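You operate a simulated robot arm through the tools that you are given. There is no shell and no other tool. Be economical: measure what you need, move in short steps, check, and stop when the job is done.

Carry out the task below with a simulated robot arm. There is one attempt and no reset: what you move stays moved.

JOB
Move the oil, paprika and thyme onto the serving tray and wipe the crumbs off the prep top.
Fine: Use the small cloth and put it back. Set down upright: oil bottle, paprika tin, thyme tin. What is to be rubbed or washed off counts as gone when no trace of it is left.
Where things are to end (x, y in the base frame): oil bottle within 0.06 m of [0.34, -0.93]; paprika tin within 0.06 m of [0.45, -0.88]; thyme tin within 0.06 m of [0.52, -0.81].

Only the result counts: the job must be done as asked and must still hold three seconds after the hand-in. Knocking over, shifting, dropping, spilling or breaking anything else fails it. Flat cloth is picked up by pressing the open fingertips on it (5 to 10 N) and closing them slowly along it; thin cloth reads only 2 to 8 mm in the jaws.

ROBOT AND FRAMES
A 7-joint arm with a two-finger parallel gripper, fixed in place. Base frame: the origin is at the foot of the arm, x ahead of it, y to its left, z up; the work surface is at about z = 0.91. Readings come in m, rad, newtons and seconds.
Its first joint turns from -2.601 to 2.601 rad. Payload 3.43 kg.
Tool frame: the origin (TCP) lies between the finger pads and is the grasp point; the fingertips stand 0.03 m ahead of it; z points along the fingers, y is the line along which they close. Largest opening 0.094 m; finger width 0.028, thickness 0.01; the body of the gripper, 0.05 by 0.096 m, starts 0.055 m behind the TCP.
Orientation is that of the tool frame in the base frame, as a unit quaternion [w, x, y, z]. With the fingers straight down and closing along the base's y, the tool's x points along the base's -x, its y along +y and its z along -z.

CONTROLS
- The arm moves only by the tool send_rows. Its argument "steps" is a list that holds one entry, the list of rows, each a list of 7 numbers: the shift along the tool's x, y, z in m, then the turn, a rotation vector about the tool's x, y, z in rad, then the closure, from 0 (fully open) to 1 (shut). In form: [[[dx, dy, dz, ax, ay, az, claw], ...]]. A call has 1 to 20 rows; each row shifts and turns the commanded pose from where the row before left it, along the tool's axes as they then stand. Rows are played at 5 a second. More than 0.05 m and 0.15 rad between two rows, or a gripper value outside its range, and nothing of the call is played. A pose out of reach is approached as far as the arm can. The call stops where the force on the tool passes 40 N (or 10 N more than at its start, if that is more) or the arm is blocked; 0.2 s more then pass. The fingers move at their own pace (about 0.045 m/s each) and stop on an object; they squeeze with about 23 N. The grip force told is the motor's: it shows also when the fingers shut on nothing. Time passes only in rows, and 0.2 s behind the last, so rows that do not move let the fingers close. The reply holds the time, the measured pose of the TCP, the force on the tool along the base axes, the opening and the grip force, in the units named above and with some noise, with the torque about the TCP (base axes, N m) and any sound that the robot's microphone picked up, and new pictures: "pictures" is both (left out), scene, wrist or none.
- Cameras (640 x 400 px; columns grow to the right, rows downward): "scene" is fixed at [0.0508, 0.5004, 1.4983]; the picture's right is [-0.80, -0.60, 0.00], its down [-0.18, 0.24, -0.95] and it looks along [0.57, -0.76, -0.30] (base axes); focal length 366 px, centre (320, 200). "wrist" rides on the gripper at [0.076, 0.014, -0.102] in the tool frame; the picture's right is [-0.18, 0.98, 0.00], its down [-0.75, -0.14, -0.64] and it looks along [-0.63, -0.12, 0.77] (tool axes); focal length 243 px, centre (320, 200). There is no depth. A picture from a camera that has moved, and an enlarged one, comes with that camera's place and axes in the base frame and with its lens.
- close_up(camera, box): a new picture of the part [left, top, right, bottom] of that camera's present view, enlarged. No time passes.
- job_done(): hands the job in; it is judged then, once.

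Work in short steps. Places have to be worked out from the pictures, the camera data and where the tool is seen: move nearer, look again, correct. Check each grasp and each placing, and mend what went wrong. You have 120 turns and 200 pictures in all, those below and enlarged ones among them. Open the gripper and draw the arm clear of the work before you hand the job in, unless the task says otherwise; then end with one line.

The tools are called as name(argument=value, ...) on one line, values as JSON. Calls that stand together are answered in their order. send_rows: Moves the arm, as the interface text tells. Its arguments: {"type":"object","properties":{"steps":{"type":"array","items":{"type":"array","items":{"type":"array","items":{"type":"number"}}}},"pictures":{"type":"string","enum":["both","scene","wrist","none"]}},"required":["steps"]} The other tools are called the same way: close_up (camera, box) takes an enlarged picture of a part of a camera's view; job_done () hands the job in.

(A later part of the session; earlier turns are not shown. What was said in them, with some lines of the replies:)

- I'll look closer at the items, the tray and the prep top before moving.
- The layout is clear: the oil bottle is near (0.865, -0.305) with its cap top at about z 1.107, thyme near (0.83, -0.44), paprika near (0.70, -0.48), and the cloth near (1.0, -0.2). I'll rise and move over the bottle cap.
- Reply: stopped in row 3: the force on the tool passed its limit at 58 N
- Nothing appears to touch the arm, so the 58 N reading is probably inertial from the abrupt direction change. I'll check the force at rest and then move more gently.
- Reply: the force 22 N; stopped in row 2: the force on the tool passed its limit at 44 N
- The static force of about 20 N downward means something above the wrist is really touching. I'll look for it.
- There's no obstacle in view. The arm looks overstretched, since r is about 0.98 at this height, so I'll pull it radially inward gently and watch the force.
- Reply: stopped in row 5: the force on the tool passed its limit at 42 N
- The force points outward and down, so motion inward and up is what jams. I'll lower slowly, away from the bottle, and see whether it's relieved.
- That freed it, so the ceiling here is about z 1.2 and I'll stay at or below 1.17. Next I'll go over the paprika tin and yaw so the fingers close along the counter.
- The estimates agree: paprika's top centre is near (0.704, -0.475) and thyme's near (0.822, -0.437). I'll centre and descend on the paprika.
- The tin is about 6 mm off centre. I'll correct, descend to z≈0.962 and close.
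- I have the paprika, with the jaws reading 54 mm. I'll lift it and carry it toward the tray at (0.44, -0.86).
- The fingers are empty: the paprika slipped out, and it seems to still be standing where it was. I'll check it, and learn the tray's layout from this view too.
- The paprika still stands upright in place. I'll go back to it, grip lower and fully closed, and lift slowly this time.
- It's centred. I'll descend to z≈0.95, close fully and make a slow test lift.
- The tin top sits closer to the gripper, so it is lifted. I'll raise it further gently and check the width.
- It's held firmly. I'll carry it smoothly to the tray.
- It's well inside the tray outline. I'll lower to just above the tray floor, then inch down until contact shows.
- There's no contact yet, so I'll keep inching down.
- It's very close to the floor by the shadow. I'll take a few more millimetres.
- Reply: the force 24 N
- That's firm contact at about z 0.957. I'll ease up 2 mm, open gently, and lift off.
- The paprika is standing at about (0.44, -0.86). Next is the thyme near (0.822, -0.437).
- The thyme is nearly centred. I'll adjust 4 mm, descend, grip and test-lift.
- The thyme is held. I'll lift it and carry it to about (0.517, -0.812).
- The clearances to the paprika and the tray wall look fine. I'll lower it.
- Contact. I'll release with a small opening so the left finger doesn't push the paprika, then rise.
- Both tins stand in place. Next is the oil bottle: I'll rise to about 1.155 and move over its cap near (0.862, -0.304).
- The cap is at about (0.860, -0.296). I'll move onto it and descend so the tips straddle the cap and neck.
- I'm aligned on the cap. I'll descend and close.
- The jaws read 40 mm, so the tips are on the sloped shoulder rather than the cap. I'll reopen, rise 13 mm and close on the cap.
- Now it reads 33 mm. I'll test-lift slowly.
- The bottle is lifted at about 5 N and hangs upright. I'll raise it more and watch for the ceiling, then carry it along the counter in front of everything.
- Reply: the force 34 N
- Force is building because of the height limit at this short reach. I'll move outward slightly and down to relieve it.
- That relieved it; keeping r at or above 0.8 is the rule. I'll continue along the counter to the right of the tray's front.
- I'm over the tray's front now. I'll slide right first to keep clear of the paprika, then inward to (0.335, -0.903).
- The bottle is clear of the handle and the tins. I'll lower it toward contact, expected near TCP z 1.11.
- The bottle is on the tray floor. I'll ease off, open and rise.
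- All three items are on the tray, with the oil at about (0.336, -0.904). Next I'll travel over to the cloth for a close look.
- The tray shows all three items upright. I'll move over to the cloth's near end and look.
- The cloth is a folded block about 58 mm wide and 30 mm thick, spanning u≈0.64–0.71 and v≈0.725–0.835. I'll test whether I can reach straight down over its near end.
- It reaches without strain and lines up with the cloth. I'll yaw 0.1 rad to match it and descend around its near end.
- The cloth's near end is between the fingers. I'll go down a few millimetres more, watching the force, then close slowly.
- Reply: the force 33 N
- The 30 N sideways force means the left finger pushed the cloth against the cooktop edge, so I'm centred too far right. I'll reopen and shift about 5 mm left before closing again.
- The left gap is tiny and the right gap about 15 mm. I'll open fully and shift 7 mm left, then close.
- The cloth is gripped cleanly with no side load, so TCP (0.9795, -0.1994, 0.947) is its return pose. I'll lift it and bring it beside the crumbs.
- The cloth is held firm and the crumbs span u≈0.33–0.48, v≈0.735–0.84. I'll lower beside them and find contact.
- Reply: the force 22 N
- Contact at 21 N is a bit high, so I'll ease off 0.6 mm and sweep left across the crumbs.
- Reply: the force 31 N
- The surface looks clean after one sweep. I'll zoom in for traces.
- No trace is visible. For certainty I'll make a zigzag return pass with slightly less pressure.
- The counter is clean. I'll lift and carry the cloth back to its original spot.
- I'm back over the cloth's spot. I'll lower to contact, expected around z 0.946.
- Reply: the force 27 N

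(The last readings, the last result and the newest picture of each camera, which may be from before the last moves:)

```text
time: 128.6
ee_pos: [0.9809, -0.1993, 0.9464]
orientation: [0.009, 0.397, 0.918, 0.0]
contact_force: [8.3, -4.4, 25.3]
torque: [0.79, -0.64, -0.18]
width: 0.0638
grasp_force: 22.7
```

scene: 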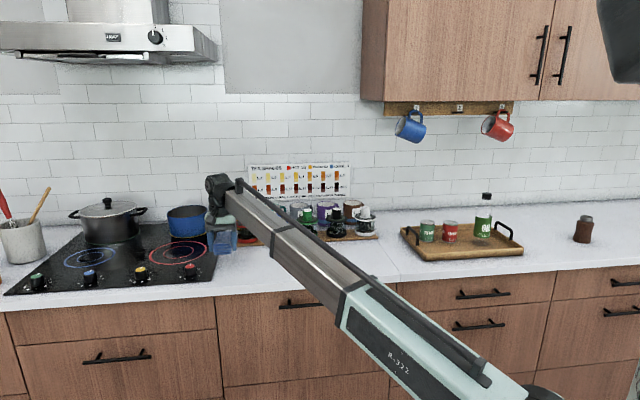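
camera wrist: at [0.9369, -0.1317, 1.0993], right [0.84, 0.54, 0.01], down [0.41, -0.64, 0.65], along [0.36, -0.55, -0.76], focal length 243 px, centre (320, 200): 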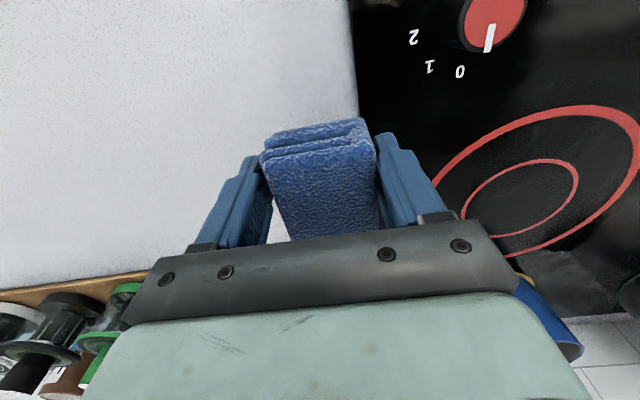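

The cloth is down. I'll ease off, open, rise and inspect.

send_rows(steps=[[[0, 0, -0.001, 0, 0, 0, 1], [0, 0, 0, 0, 0, 0, 0.25], [0, 0, 0, 0, 0, 0, 0.1], [0, 0, 0, 0, 0, 0, 0], [0, 0, 0, 0, 0, 0, 0], [0, 0, -0.008, 0, 0, 0, 0], [0, 0, -0.02, 0, 0, 0, 0], [0, 0, -0.03, 0, 0, 0, 0], [0, 0, -0.03, 0, 0, 0, 0], [0.005, 0, -0.02, 0, 0, 0, 0], [0.01, -0.01, -0.008, 0, 0, 0, 0], [0.01, -0.02, 0, 0, 0, 0, 0], [0.01, -0.03, 0, 0, 0, 0, 0], [0.005, -0.03, 0, 0, 0, 0, 0], [0, -0.02, 0, 0, 0, 0, 0], [0, -0.01, 0, 0, 0, 0, 0], [0, 0, 0, 0, 0, 0, 0]]])

close_up(camera="scene", box=[190, 200, 290, 290])

```text
time: 129.6
ee_pos: [0.9784, -0.2014, 0.9448]
orientation: [0.008, 0.397, 0.918, -0.004]
contact_force: [-2.0, -3.6, 11.0]
torque: [0.36, -0.24, -0.05]
width: 0.0924
grasp_force: 0.0
stopped in row 4: the force on the tool passed its limit at 43 N (the readings are from after the stop); the commanded pose is now the measured one
camera wrist: at [0.9355, -0.1345, 1.0476], right [0.84, 0.54, 0.0], down [0.4, -0.64, 0.66], along [0.35, -0.55, -0.76], focal length 243 px, centre (320, 200)
```

scene: 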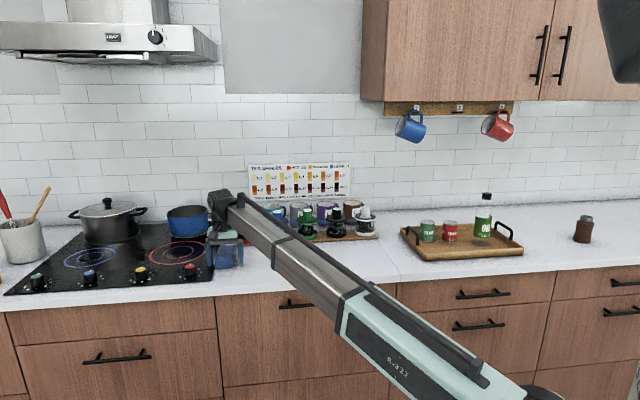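
wrist: 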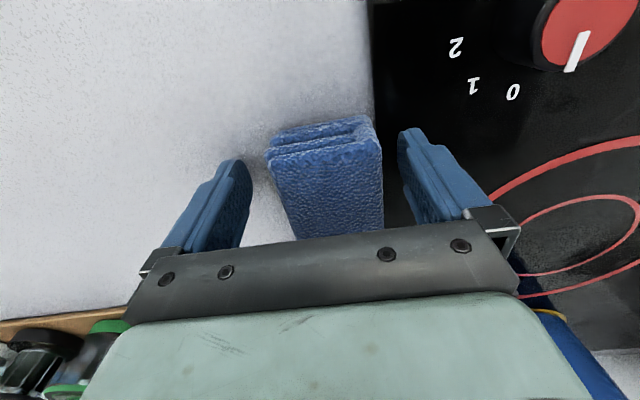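

```text
4.44 times, centred on (240, 245) of scene
camera zoom: at [0.0508, 0.5004, 1.4983], right [-0.8, -0.6, 0.0], down [-0.18, 0.24, -0.95], along [0.57, -0.76, -0.3], focal length 1628 px, centre (676, 0)
```

zoom: 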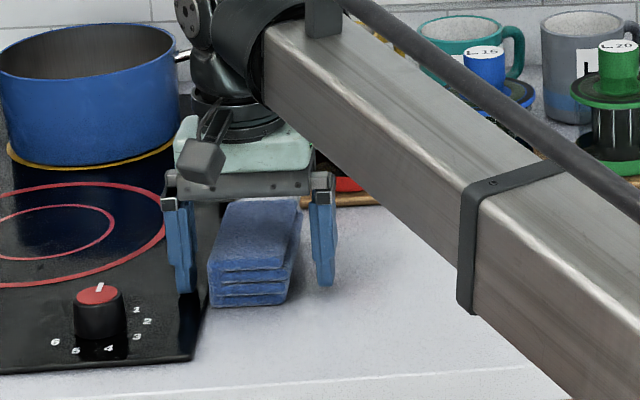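

The right fingertip brushed the cooktop glass while opening, and the cloth is released in its place. I'll rise straight up.

send_rows(steps=[[[0, 0, -0.003, 0, 0, 0, 0], [0, 0, -0.008, 0, 0, 0, 0], [0, 0, -0.02, 0, 0, 0, 0], [0, 0, -0.03, 0, 0, 0, 0], [0, 0, -0.03, 0, 0, 0, 0], [0.005, 0, -0.02, 0, 0, 0, 0], [0.01, -0.01, -0.008, 0, 0, 0, 0], [0.01, -0.02, 0, 0, 0, 0, 0], [0.01, -0.03, 0, 0, 0, 0, 0], [0.005, -0.03, 0, 0, 0, 0, 0], [0, -0.02, 0, 0, 0, 0, 0], [0, -0.01, 0, 0, 0, 0, 0], [0, 0, 0, 0, 0, 0, 0]]])

close_up(camera="scene", box=[190, 200, 290, 290])

close_up(camera="wrist", box=[0, 0, 480, 240])

```text
time: 132.4
ee_pos: [0.863, -0.2528, 1.0646]
orientation: [0.007, 0.397, 0.918, -0.004]
contact_force: [-0.7, 0.6, 0.8]
torque: [-0.02, 0.01, -0.05]
width: 0.0938
grasp_force: 0.0
camera wrist: at [0.8202, -0.1856, 1.1653], right [0.84, 0.54, 0.0], down [0.41, -0.64, 0.65], along [0.35, -0.55, -0.76], focal length 243 px, centre (320, 200)
```

scene: 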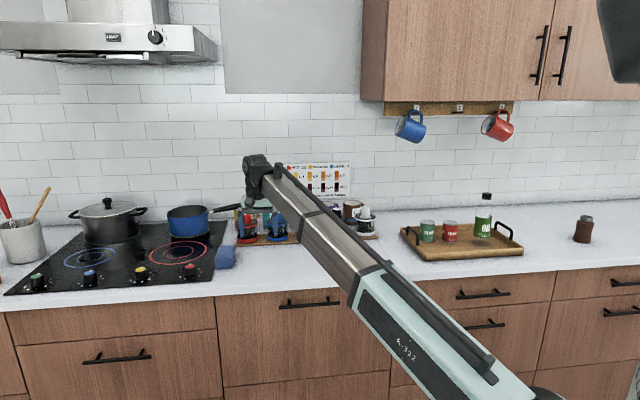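
wrist: 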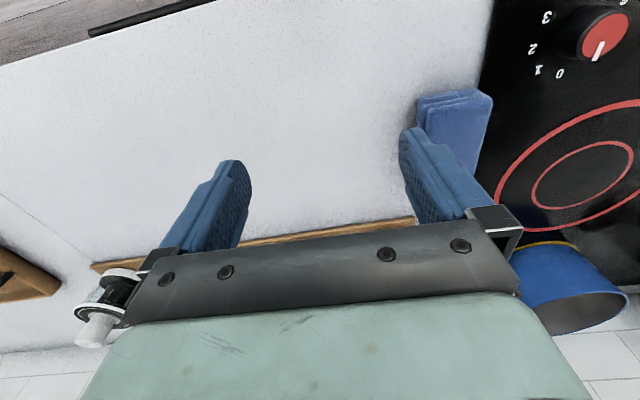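

```text
4.44 times, centred on (240, 245) of scene
camera zoom: at [0.0508, 0.5004, 1.4983], right [-0.8, -0.6, 0.0], down [-0.18, 0.24, -0.95], along [0.57, -0.76, -0.3], focal length 1628 px, centre (676, 0)
```

zoom: 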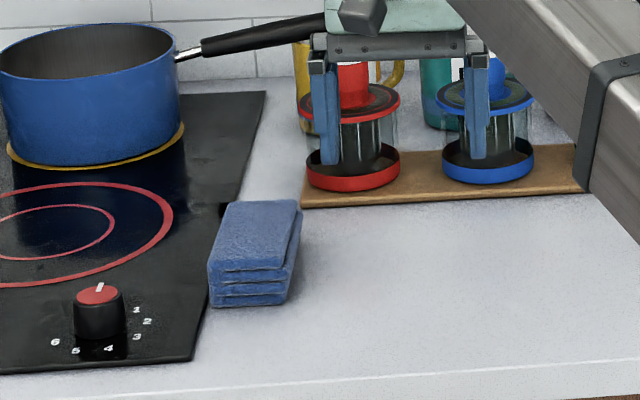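

```text
1.33 times, centred on (240, 120) of wrist
camera zoom: at [0.8202, -0.1856, 1.1653], right [0.84, 0.54, 0.0], down [0.41, -0.64, 0.65], along [0.35, -0.55, -0.76], focal length 324 px, centre (427, 307)
```

zoom: 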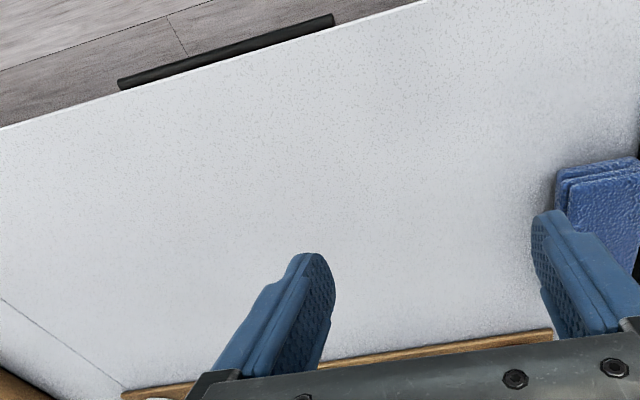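

The cloth is back in place and the counter is clean. I'll raise the arm clear and take a last look at the tray.

send_rows(steps=[[[0, 0, -0.01, 0, 0, 0, 0], [0, 0, -0.02, 0, 0, 0, 0], [0, 0, -0.015, 0, 0, 0, 0], [0, 0, -0.005, 0, 0, 0, 0], [0, 0, 0, 0, 0, 0, 0]]], pictures="none")

close_up(camera="scene", box=[380, 180, 600, 290])

close_up(camera="scene", box=[200, 180, 400, 290])

```text
time: 133.6
ee_pos: [0.863, -0.2525, 1.1136]
orientation: [0.007, 0.397, 0.918, -0.004]
contact_force: [0.1, -0.5, -0.1]
torque: [0.0, -0.01, 0.02]
width: 0.0942
grasp_force: 0.1
```

```text
2.91 times, centred on (490, 235) of scene
camera zoom: at [0.0508, 0.5004, 1.4983], right [-0.8, -0.6, 0.0], down [-0.18, 0.24, -0.95], along [0.57, -0.76, -0.3], focal length 1066 px, centre (-174, 98)
```

zoom: 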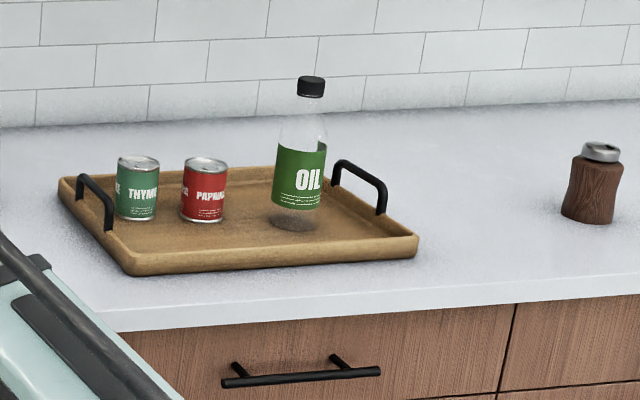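

```text
3.20 times, centred on (300, 235) of scene
camera zoom: at [0.0508, 0.5004, 1.4983], right [-0.8, -0.6, 0.0], down [-0.18, 0.24, -0.95], along [0.57, -0.76, -0.3], focal length 1172 px, centre (384, 88)
```

zoom: 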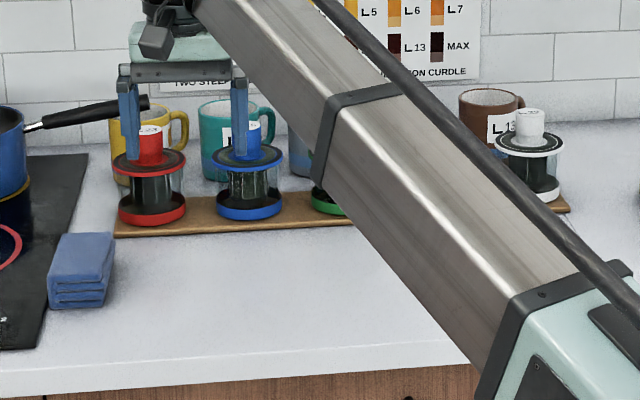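

All three items stand upright on the tray, the crumbs are gone, the cloth is back, and the gripper is open and clear. Handing the job in.

job_done()

```text
The job is handed in.
```

The oil, paprika and thyme stand upright on the tray at their target spots, the prep top shows no crumbs in the pictures, and the small cloth is back where it was.
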